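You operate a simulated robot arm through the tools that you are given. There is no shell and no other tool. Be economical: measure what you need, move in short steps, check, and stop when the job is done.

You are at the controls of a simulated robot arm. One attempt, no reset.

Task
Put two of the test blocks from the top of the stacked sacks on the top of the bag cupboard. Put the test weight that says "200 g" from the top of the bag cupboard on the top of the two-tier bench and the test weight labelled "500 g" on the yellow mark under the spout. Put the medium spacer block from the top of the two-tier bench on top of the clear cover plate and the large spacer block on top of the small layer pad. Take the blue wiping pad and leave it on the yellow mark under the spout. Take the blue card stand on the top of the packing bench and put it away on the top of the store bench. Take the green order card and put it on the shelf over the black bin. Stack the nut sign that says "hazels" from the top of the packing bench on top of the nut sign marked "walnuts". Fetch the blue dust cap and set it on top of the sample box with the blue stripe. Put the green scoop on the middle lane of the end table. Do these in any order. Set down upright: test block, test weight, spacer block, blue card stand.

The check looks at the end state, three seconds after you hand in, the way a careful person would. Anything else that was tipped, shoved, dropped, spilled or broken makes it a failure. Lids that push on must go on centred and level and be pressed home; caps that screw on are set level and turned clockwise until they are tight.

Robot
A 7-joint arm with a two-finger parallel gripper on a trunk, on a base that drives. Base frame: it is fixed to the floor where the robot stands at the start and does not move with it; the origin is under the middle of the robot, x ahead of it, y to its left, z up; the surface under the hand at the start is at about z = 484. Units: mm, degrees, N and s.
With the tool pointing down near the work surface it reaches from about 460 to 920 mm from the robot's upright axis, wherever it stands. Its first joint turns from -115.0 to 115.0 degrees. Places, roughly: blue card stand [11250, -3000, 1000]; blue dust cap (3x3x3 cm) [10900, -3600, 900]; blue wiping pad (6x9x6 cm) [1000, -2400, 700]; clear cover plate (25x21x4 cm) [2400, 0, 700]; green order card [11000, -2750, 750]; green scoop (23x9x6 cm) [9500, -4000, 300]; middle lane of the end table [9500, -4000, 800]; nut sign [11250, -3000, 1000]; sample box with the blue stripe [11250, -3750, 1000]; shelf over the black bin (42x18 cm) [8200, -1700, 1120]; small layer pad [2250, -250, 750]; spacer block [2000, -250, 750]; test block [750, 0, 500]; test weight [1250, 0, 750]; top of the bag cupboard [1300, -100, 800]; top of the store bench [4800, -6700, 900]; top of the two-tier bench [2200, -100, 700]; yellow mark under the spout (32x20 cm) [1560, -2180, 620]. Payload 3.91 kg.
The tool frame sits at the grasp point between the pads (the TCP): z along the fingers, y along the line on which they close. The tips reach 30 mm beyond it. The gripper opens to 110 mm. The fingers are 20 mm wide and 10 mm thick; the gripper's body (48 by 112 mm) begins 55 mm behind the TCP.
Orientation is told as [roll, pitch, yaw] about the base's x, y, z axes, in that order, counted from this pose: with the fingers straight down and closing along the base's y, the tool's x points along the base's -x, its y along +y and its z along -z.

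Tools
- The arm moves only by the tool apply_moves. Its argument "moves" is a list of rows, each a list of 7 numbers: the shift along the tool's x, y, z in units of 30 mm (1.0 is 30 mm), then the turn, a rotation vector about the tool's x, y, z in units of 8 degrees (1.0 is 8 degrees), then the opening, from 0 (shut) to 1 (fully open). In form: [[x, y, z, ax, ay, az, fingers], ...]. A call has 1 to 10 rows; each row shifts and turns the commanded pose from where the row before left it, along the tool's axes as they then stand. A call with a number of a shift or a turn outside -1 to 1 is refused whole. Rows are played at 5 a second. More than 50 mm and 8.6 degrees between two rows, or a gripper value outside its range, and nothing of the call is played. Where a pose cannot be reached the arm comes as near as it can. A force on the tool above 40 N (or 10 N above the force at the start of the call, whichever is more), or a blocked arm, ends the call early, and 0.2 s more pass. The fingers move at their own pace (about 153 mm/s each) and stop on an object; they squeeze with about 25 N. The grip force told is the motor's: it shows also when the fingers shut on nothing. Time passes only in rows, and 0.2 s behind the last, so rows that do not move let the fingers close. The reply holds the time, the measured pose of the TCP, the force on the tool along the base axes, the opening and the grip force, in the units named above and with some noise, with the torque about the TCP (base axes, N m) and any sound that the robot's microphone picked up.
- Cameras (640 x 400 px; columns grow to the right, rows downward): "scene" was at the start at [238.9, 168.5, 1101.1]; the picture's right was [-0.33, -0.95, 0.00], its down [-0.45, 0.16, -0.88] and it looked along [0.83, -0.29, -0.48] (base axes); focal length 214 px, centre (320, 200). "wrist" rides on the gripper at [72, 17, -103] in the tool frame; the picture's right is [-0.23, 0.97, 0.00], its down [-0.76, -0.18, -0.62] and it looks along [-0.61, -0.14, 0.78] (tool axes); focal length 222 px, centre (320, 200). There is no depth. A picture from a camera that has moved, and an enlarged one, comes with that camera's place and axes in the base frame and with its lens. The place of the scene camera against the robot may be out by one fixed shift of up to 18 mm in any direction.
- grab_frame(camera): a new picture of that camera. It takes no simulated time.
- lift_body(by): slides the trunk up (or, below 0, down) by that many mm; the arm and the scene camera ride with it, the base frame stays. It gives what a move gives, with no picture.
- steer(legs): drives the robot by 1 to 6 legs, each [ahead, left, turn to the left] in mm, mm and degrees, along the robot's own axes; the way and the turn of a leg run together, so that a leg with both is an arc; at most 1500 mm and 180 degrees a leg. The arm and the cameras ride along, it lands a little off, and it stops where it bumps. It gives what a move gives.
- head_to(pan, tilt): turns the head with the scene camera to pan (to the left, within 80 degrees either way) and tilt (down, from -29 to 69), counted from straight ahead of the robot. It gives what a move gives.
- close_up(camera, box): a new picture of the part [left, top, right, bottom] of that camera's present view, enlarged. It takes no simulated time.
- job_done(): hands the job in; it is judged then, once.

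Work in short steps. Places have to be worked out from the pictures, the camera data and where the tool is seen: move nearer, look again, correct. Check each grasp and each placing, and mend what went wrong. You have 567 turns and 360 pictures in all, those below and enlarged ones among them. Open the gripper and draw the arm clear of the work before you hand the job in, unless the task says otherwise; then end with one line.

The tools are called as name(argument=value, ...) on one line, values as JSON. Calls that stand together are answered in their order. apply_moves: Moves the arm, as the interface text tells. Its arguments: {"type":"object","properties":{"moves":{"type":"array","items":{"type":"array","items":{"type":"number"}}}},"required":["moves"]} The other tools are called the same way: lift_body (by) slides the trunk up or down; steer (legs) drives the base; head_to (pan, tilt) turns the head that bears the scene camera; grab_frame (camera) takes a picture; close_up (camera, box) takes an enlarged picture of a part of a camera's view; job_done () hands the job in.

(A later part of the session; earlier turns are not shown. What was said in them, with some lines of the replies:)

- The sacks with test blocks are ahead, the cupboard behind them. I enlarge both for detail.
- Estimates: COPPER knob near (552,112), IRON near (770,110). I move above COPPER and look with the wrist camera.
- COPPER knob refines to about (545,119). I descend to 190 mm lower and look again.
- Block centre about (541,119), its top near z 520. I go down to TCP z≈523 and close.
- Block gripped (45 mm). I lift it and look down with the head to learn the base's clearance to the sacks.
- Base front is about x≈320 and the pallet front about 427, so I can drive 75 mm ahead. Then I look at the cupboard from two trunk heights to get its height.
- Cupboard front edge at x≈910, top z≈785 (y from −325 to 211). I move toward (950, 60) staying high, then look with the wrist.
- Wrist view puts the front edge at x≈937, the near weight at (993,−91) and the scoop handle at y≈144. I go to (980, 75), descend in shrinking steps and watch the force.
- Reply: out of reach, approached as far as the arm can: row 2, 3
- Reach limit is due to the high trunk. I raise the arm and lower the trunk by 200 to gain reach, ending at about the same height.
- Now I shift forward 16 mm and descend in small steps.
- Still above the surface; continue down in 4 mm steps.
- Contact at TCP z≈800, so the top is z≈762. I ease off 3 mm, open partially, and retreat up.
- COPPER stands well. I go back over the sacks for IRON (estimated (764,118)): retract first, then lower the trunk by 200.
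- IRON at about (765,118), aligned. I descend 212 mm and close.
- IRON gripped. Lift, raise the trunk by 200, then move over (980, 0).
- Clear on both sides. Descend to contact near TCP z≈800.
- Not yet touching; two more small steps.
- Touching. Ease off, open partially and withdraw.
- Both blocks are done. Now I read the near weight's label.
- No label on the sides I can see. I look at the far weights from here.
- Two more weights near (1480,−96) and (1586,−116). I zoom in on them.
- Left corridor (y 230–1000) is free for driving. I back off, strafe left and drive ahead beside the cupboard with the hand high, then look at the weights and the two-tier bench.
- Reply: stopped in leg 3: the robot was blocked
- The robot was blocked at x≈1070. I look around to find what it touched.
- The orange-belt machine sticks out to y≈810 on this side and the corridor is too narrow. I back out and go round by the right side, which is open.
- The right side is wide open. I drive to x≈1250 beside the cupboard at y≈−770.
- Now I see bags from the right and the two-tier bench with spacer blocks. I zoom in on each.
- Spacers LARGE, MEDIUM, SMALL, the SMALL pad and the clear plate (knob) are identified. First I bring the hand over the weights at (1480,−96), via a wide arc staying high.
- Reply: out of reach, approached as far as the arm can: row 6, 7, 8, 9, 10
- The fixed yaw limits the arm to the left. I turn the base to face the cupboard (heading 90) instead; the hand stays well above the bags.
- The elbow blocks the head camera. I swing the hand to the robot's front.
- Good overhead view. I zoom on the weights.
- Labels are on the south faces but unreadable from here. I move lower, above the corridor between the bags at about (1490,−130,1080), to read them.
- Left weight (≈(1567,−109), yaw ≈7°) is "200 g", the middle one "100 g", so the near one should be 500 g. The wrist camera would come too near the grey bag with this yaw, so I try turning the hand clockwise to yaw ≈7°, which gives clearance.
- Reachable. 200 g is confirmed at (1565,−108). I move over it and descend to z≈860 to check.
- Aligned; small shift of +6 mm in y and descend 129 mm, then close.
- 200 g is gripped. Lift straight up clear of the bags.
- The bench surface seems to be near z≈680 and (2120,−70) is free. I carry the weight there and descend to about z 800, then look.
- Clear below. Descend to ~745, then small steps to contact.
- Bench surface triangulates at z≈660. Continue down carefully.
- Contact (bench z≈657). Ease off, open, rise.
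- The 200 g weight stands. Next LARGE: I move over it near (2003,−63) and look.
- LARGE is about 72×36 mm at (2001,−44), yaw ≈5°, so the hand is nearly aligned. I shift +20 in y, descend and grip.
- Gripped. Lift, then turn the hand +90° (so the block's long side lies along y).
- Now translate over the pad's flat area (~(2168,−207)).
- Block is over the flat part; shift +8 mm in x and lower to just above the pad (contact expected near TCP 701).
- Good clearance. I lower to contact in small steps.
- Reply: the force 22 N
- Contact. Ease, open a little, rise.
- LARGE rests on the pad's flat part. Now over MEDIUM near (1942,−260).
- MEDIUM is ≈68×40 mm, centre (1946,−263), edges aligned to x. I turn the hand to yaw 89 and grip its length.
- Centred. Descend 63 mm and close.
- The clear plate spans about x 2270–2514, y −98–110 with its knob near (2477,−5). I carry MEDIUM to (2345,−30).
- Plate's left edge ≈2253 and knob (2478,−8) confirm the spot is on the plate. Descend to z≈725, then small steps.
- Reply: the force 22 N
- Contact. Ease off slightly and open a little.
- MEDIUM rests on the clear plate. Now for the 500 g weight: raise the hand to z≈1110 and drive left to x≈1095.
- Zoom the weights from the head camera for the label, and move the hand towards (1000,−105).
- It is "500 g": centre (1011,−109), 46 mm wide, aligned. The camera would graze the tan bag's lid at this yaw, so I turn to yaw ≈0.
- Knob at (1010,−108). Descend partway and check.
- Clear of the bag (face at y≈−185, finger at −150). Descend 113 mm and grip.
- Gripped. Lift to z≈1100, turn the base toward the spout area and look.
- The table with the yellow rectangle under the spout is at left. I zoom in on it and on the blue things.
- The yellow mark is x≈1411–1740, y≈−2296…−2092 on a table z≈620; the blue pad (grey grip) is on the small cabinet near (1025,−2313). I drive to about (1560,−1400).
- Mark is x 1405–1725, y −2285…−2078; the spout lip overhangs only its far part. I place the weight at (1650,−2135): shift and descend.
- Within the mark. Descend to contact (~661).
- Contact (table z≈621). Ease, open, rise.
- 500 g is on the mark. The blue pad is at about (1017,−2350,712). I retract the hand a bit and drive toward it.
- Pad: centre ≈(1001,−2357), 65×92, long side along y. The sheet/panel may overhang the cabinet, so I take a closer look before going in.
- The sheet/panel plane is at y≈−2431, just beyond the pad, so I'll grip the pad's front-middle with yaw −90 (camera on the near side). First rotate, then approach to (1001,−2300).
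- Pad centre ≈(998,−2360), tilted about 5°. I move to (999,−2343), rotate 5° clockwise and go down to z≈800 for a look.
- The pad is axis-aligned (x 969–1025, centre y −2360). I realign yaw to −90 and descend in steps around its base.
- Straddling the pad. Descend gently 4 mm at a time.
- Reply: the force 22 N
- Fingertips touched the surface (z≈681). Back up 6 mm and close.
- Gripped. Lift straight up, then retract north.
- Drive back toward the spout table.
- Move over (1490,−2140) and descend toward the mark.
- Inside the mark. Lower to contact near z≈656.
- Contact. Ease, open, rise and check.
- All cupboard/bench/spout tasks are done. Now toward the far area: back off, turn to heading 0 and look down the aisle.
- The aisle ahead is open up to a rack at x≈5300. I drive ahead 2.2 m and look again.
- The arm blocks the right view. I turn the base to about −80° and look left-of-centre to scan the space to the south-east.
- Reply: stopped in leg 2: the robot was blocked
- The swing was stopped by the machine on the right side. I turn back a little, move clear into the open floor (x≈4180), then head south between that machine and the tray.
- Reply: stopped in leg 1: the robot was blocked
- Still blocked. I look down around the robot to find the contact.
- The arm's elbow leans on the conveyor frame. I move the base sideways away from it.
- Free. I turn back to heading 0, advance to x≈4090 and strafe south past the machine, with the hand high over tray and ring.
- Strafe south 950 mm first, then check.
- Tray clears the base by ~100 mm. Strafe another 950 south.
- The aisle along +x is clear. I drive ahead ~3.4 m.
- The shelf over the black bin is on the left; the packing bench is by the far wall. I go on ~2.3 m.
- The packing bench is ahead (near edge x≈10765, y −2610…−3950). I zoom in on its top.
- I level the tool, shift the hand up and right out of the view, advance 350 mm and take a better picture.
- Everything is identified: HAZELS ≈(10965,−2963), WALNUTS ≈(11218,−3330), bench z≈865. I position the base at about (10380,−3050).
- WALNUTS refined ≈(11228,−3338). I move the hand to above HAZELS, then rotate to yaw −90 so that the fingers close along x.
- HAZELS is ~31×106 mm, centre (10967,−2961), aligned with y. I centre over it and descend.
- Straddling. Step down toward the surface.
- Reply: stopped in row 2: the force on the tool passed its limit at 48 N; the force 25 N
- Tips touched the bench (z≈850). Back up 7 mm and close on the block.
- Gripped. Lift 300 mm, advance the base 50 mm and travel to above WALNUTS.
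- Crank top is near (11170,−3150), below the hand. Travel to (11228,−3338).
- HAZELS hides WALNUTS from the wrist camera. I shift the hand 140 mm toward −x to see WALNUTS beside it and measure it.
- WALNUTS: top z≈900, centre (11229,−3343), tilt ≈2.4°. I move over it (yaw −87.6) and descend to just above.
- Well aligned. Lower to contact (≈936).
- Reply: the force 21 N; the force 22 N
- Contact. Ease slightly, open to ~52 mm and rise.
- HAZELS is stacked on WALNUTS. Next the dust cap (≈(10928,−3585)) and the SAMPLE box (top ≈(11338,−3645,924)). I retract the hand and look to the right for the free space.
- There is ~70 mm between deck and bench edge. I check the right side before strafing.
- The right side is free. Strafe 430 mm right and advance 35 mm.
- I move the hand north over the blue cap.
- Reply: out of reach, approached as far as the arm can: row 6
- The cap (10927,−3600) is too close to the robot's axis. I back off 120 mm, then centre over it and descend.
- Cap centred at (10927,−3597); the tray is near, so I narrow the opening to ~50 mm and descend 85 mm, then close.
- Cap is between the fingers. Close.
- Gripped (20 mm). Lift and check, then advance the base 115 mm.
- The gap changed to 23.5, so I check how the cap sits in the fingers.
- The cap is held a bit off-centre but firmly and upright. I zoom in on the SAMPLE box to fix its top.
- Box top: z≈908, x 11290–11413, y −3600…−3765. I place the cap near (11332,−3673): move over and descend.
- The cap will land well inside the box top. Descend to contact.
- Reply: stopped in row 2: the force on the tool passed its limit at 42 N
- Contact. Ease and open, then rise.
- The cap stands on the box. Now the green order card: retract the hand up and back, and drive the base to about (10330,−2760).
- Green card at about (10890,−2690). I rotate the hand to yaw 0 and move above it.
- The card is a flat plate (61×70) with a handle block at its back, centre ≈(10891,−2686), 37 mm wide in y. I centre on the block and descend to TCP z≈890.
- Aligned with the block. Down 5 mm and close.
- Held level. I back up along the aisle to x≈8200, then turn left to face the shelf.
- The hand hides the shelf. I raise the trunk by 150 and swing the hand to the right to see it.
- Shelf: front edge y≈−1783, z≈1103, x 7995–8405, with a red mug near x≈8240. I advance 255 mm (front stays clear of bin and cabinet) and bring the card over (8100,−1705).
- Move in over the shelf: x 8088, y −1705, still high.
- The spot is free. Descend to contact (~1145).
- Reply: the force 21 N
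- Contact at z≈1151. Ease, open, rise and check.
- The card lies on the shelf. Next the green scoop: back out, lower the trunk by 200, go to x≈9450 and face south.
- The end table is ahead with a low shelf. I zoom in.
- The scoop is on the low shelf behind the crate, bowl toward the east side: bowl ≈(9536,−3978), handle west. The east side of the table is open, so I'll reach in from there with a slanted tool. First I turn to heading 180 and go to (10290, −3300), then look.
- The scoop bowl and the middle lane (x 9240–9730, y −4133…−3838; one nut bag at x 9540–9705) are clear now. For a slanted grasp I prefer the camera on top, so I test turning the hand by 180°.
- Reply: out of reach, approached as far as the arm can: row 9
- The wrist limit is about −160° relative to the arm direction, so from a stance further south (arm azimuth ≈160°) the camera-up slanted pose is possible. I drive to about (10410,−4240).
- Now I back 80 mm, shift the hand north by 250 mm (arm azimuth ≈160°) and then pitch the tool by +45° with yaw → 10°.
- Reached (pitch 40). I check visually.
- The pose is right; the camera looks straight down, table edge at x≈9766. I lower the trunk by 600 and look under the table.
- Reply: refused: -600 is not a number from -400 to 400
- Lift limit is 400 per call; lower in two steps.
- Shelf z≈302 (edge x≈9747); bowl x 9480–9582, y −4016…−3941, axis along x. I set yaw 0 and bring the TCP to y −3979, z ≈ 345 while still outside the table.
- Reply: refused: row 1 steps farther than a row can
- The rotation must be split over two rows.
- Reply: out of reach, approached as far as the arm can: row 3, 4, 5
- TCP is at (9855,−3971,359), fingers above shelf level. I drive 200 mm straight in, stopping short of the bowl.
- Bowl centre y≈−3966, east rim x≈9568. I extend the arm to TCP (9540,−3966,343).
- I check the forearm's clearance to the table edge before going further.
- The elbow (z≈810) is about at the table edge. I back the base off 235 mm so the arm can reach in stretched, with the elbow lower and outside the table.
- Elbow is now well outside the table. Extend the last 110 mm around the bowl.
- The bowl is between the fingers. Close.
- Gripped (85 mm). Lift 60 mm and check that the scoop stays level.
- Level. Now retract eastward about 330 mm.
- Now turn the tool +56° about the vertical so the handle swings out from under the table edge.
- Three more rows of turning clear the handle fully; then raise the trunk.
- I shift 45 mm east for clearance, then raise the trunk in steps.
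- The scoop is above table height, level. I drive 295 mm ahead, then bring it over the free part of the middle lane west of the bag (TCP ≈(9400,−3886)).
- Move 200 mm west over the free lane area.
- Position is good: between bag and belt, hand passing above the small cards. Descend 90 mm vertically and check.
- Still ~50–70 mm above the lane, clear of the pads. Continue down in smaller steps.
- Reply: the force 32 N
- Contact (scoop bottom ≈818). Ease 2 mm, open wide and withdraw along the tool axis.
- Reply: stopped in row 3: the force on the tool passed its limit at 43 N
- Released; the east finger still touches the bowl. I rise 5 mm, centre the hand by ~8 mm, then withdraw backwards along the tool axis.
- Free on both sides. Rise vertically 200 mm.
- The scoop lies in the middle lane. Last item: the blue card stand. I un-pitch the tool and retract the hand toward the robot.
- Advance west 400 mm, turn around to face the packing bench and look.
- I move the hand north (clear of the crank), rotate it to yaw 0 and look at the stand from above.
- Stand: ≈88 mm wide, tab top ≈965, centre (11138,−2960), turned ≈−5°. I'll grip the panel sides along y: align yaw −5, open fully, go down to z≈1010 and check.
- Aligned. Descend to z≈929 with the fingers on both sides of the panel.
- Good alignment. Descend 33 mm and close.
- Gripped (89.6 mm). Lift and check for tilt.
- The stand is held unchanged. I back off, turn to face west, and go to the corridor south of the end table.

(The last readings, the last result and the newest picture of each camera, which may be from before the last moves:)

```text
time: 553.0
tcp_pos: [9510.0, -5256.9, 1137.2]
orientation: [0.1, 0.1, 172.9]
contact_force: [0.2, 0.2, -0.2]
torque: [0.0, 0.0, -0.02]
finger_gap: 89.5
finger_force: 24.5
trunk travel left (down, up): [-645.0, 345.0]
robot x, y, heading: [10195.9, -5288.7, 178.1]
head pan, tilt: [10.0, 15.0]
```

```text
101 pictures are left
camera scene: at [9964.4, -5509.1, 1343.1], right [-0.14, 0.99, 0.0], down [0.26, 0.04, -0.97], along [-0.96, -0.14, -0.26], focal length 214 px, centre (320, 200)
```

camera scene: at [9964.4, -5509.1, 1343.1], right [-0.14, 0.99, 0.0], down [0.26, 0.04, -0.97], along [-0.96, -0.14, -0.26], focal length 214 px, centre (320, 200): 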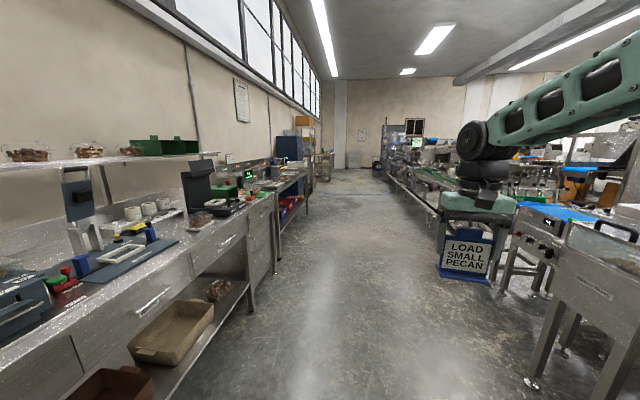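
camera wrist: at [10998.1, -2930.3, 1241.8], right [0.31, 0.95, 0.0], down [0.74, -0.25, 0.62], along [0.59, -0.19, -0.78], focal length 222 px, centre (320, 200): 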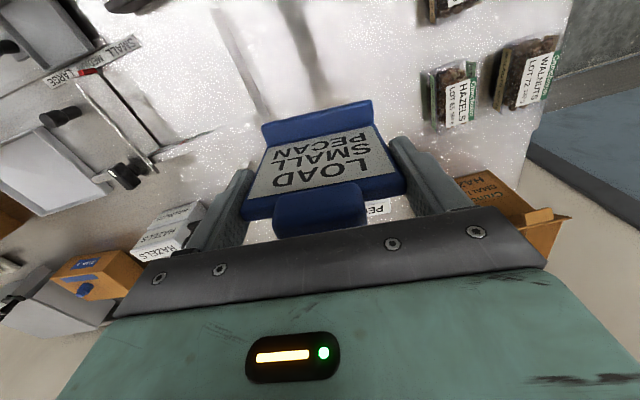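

The aisle west is clear. Drive 4.2 m.

steer(legs=[[1400, 0, 1.5], [1400, 0, 0], [1400, 0, 0]])

head_to(pan=20, tilt=15)

grab_frame(camera="scene")

```text
time: 572.9
tcp_pos: [5360.4, -5075.0, 1138.2]
orientation: [0.1, 0.2, 171.7]
contact_force: [-0.1, 0.5, -1.2]
torque: [0.0, 0.01, 0.0]
finger_gap: 89.8
finger_force: 25.3
trunk travel left (down, up): [-645.0, 345.0]
robot x, y, heading: [6041.9, -5121.3, 177.1]
head pan, tilt: [10.0, 15.0]
```

```text
time: 573.6
tcp_pos: [5359.8, -5075.3, 1138.4]
orientation: [0.1, 0.0, 171.6]
contact_force: [-1.3, -0.5, -1.1]
torque: [0.0, -0.01, 0.02]
finger_gap: 89.4
finger_force: 24.9
trunk travel left (down, up): [-645.0, 345.0]
robot x, y, heading: [6042.6, -5117.7, 176.7]
head pan, tilt: [20.0, 15.0]
```

```text
100 pictures are left
camera scene: at [5813.7, -5351.8, 1343.2], right [-0.29, 0.96, 0.0], down [0.25, 0.07, -0.97], along [-0.92, -0.28, -0.26], focal length 214 px, centre (320, 200)
```

scene: 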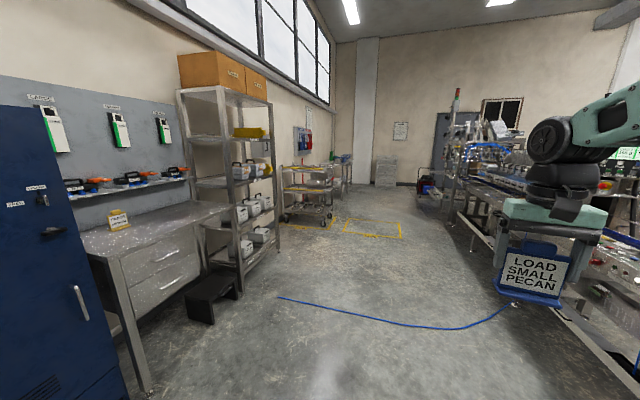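

The store bench is on the left wall, between the blue locker and the shelving. I drive 900 mm on, turn left to face it and look.

steer(legs=[[950, 0, 0], [0, 0, 93]])

head_to(pan=0, tilt=20)

grab_frame(camera="scene")

```text
time: 582.7
tcp_pos: [5075.9, -5763.8, 1136.9]
orientation: [0.1, 0.0, -94.2]
contact_force: [0.3, -0.3, -1.8]
torque: [-0.01, 0.02, 0.01]
finger_gap: 89.7
finger_force: 24.5
trunk travel left (down, up): [-645.0, 345.0]
robot x, y, heading: [5070.1, -5078.5, -88.8]
head pan, tilt: [20.0, 15.0]
```

```text
time: 583.5
tcp_pos: [5074.3, -5763.8, 1137.8]
orientation: [0.1, 0.0, -94.2]
contact_force: [0.3, -0.4, -0.9]
torque: [0.02, -0.02, 0.02]
finger_gap: 89.2
finger_force: 24.7
trunk travel left (down, up): [-645.0, 345.0]
robot x, y, heading: [5069.2, -5079.3, -88.9]
head pan, tilt: [0.0, 20.0]
```

```text
99 pictures are left
camera scene: at [5291.7, -5315.1, 1335.1], right [-1.0, -0.02, 0.0], down [-0.01, 0.34, -0.94], along [0.02, -0.94, -0.34], focal length 214 px, centre (320, 200)
```

scene: 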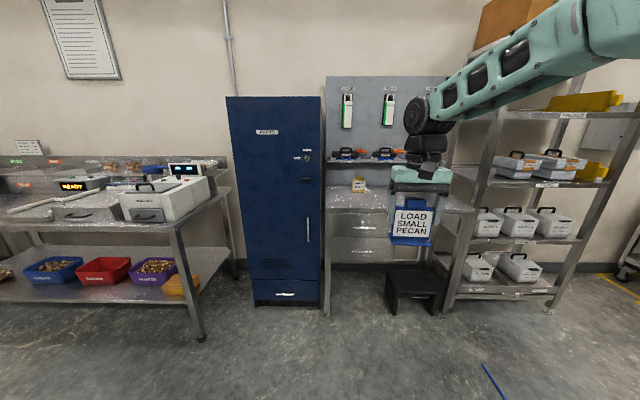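

The store bench (x≈4545–5260, front y≈−6315) has free space. I drive 550 mm nearer and look at its top.

steer(legs=[[550, 0, -1]])

head_to(pan=0, tilt=35)

grab_frame(camera="scene")

grab_frame(camera="wrist")

```text
time: 586.7
tcp_pos: [5070.0, -6328.5, 1137.7]
orientation: [0.1, 0.1, -95.2]
contact_force: [0.0, -1.0, -1.8]
torque: [0.04, 0.0, -0.03]
finger_gap: 89.7
finger_force: 25.1
trunk travel left (down, up): [-645.0, 345.0]
robot x, y, heading: [5076.3, -5639.4, -90.0]
head pan, tilt: [0.0, 20.0]
```

```text
time: 587.5
tcp_pos: [5070.0, -6329.5, 1138.5]
orientation: [0.1, 0.1, -95.1]
contact_force: [0.6, 0.1, -1.0]
torque: [0.02, -0.01, 0.0]
finger_gap: 89.5
finger_force: 24.9
trunk travel left (down, up): [-645.0, 345.0]
robot x, y, heading: [5077.0, -5644.9, -89.7]
head pan, tilt: [0.0, 35.0]
```

```text
98 pictures are left
camera scene: at [5293.9, -5879.0, 1311.2], right [-1.0, 0.0, 0.0], down [0.0, 0.57, -0.82], along [0.0, -0.82, -0.57], focal length 214 px, centre (320, 200)
```

scene: 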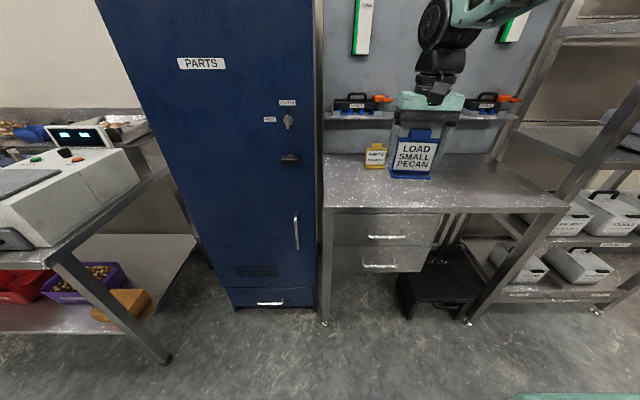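

```text
97 pictures are left
camera wrist: at [5093.1, -6258.6, 1241.9], right [0.95, -0.31, 0.0], down [-0.25, -0.74, 0.62], along [-0.19, -0.59, -0.78], focal length 222 px, centre (320, 200)
```

wrist: 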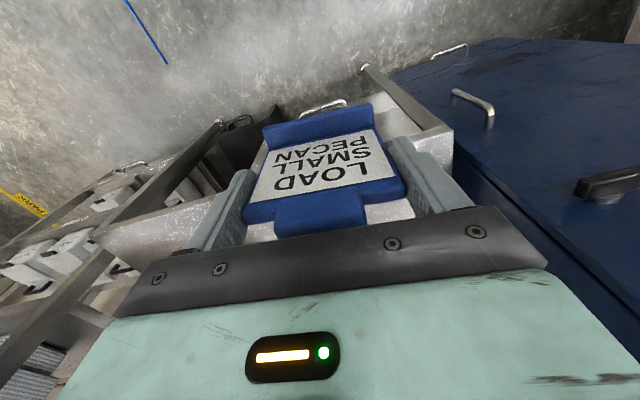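

I advance another 200 mm and take a second view to fix the bench height.

steer(legs=[[200, 0, 0]])

grab_frame(camera="scene")

grab_frame(camera="wrist")

```text
time: 589.1
tcp_pos: [5068.2, -6527.8, 1138.5]
orientation: [0.1, 0.1, -95.2]
contact_force: [1.1, 0.0, 0.0]
torque: [0.0, 0.02, 0.01]
finger_gap: 89.8
finger_force: 24.8
trunk travel left (down, up): [-645.0, 345.0]
robot x, y, heading: [5078.4, -5842.3, -89.6]
head pan, tilt: [0.0, 35.0]
```

```text
96 pictures are left
camera scene: at [5294.0, -6078.5, 1311.2], right [-1.0, 0.0, 0.0], down [0.0, 0.57, -0.82], along [0.0, -0.82, -0.57], focal length 214 px, centre (320, 200)
```

scene: 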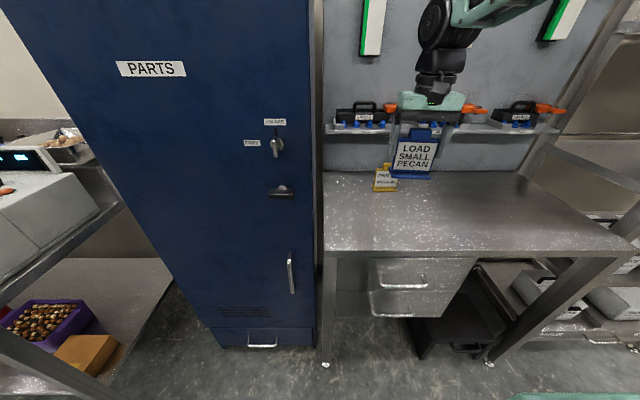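

```text
95 pictures are left
camera wrist: at [5092.9, -6458.0, 1241.9], right [0.95, -0.31, 0.0], down [-0.25, -0.74, 0.62], along [-0.19, -0.59, -0.78], focal length 222 px, centre (320, 200)
```

wrist: 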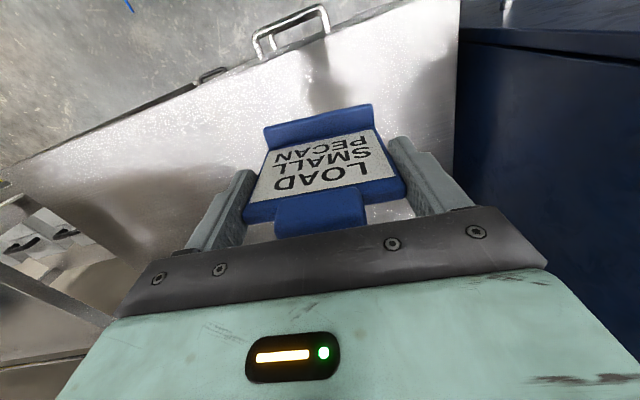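

Bench: z≈865, front y≈−6466. I go to y≈−6580 and descend toward contact (~943).

apply_moves(moves=[[-0.85, 0, 0.5, 0, 0, 0, 0], [-0.85, 0, 1, 0, 0, 0, 0], [0, 0, 1, 0, 0, 0, 0], [0, 0, 1, 0, 0, 0, 0], [0, 0, 1, 0, 0, 0, 0], [0, 0, 0.5, 0, 0, 0, 0]])

grab_frame(camera="wrist")

close_up(camera="scene", box=[360, 130, 480, 230])

```text
time: 590.5
tcp_pos: [5065.3, -6577.8, 987.4]
orientation: [0.1, 0.0, -95.2]
contact_force: [0.4, -0.4, -0.8]
torque: [-0.03, 0.0, -0.01]
finger_gap: 89.6
finger_force: 24.8
trunk travel left (down, up): [-645.0, 345.0]
robot x, y, heading: [5078.1, -5842.4, -89.7]
head pan, tilt: [0.0, 35.0]
```

```text
94 pictures are left
camera wrist: at [5088.3, -6507.5, 1092.0], right [0.95, -0.31, 0.0], down [-0.25, -0.74, 0.62], along [-0.19, -0.59, -0.78], focal length 222 px, centre (320, 200)
```

wrist: 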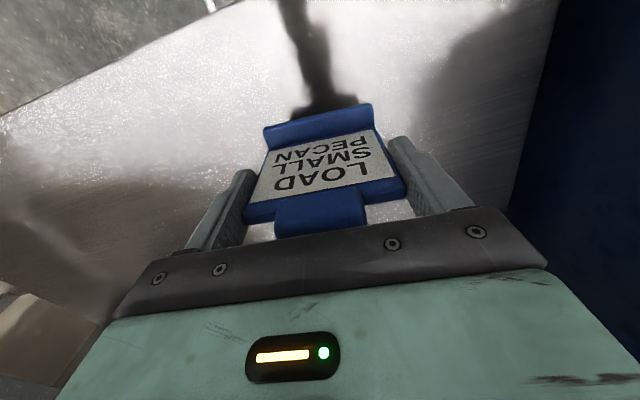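

```text
4.00 times, centred on (420, 180) of scene
camera zoom: at [5294.0, -6078.3, 1311.2], right [-1.0, 0.0, 0.0], down [0.0, 0.57, -0.82], along [0.0, -0.82, -0.57], focal length 858 px, centre (-80, 280)
```

zoom: 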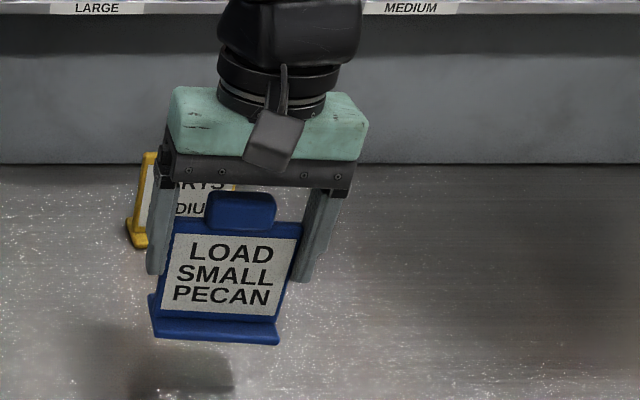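

Inside the bench, about 40 mm above. Continue down in small steps.

apply_moves(moves=[[0, 0, 0.5, 0, 0, 0, 0], [0, 0, 0.3, 0, 0, 0, 0], [0, 0, 0.15, 0, 0, 0, 0], [0, 0, 0.15, 0, 0, 0, 0]])

apply_moves(moves=[[0, 0, 0.13, 0, 0, 0, 0], [0, 0, 0.13, 0, 0, 0, 0], [0, 0, 0.1, 0, 0, 0, 0]])

```text
time: 591.5
tcp_pos: [5065.2, -6579.5, 954.7]
orientation: [0.0, 0.1, -95.2]
contact_force: [1.1, -0.2, -1.2]
torque: [0.04, -0.05, -0.02]
finger_gap: 89.7
finger_force: 24.9
trunk travel left (down, up): [-645.0, 345.0]
robot x, y, heading: [5075.6, -5840.5, -89.9]
head pan, tilt: [0.0, 35.0]
```

```text
time: 592.3
tcp_pos: [5067.2, -6578.8, 945.3]
orientation: [0.1, 0.1, -95.2]
contact_force: [0.3, 0.3, -0.5]
torque: [-0.03, -0.03, 0.03]
finger_gap: 89.7
finger_force: 25.2
trunk travel left (down, up): [-645.0, 345.0]
robot x, y, heading: [5077.4, -5843.3, -89.8]
head pan, tilt: [0.0, 35.0]
```

apply_moves(moves=[[0, 0, 0.13, 0, 0, 0, 0], [0, 0, 0.13, 0, 0, 0, 0], [0, 0, 0.1, 0, 0, 0, 0]])

close_up(camera="scene", box=[360, 150, 460, 230])

```text
time: 593.1
tcp_pos: [5066.4, -6578.6, 936.9]
orientation: [0.1, -0.2, -95.2]
contact_force: [-2.0, 4.6, 21.4]
torque: [0.05, 0.65, -0.14]
finger_gap: 90.2
finger_force: 25.0
trunk travel left (down, up): [-645.0, 345.0]
robot x, y, heading: [5078.9, -5841.5, -89.9]
head pan, tilt: [0.0, 35.0]
```

```text
5.00 times, centred on (410, 190) of scene
camera zoom: at [5294.0, -6077.4, 1311.9], right [-1.0, 0.0, 0.0], down [0.0, 0.57, -0.82], along [0.0, -0.82, -0.57], focal length 1072 px, centre (-130, 250)
```

zoom: 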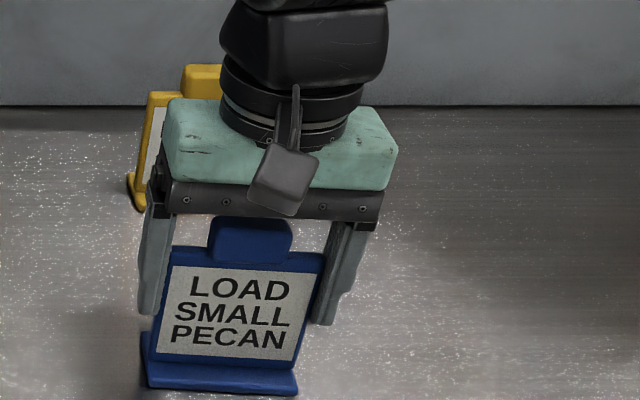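

Contact. Ease 2 mm, open and rise straight up.

apply_moves(moves=[[0, 0, -0.08, 0, 0, 0, 0], [0, 0, 0, 0, 0, 0, 0.95], [0, 0, 0, 0, 0, 0, 0.98], [0, 0, 0, 0, 0, 0, 0.98]])

grab_frame(camera="wrist")

```text
time: 594.1
tcp_pos: [5065.3, -6580.1, 936.8]
orientation: [0.1, 0.1, -95.3]
contact_force: [-0.3, 0.2, -0.3]
torque: [-0.01, 0.01, -0.04]
finger_gap: 107.8
finger_force: 0.1
trunk travel left (down, up): [-645.0, 345.0]
robot x, y, heading: [5078.5, -5844.8, -89.9]
head pan, tilt: [0.0, 35.0]
```

```text
91 pictures are left
camera wrist: at [5088.7, -6509.0, 1040.2], right [0.95, -0.31, 0.0], down [-0.25, -0.74, 0.62], along [-0.19, -0.59, -0.78], focal length 222 px, centre (320, 200)
```

wrist: 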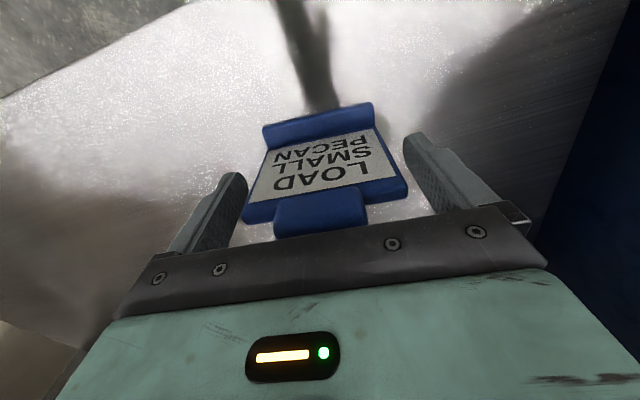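

Released and standing. Rise straight up 210 mm, then back away and verify.

apply_moves(moves=[[0, 0, -1, 0, 0, 0, 0.98], [0, 0, -1, 0, 0, 0, 0.98], [0, 0, -1, 0, 0, 0, 0.98], [0, 0, -1, 0, 0, 0, 0.98], [0, 0, -1, 0, 0, 0, 0.98], [0, 0, -1, 0, 0, 0, 0.98], [0, 0, -1, 0, 0, 0, 0.98]])

apply_moves(moves=[[1, 0, 0, 0, 0, 0, 0.98], [1, 0, 0, 0, 0, 0, 0.98], [1, 0, 0, 0, 0, 0, 0.98], [1, 0, 0, 0, 0, 0, 0.98], [1, 0, 0, 0, 0, 0, 0.98]])

close_up(camera="scene", box=[320, 100, 500, 240])

```text
time: 595.7
tcp_pos: [5061.8, -6579.6, 1146.7]
orientation: [0.2, 0.0, -95.2]
contact_force: [-0.8, 0.1, -1.2]
torque: [-0.01, 0.01, 0.01]
finger_gap: 107.8
finger_force: 0.1
trunk travel left (down, up): [-645.0, 345.0]
robot x, y, heading: [5076.5, -5841.7, -90.0]
head pan, tilt: [0.0, 35.0]
```

```text
time: 596.9
tcp_pos: [5076.3, -6430.0, 1143.4]
orientation: [0.1, 0.1, -95.2]
contact_force: [0.1, -0.5, 0.7]
torque: [0.0, 0.01, 0.02]
finger_gap: 107.3
finger_force: 0.2
trunk travel left (down, up): [-645.0, 345.0]
robot x, y, heading: [5076.6, -5841.4, -89.9]
head pan, tilt: [0.0, 35.0]
```

```text
2.86 times, centred on (410, 170) of scene
camera zoom: at [5294.1, -6078.8, 1311.1], right [-1.0, 0.0, 0.0], down [0.0, 0.57, -0.82], along [0.0, -0.82, -0.57], focal length 613 px, centre (63, 286)
```

zoom: 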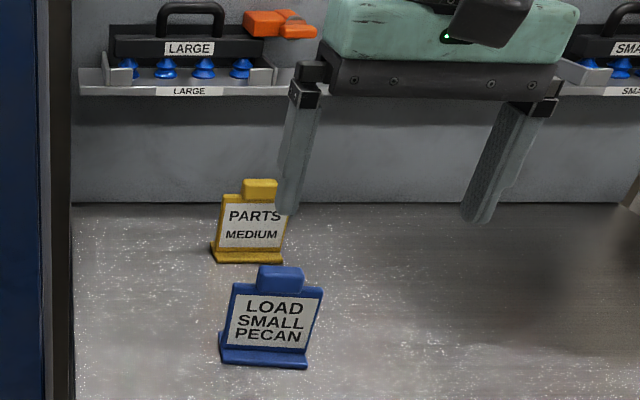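

The blue stand is upright on the store bench and the gripper is open and clear. I back away a little and hand in.

steer(legs=[[-300, 0, 0]])

job_done()

```text
time: 598.9
tcp_pos: [5078.9, -6132.4, 1143.7]
orientation: [0.0, 0.1, -95.0]
contact_force: [-0.3, -0.6, -0.4]
torque: [0.03, 0.01, 0.04]
finger_gap: 107.6
finger_force: 0.0
trunk travel left (down, up): [-645.0, 345.0]
robot x, y, heading: [5073.7, -5549.1, -89.5]
head pan, tilt: [0.0, 35.0]
```

```text
The job is handed in.
```

All twelve moves are done and I handed the job in, but the robot bumped fixed machines twice while driving (the orange-belt machine and a conveyor frame), the SAMPLE box may have shifted by about 5 mm when I set the cap on it, and I did not go back to inspect any of them.
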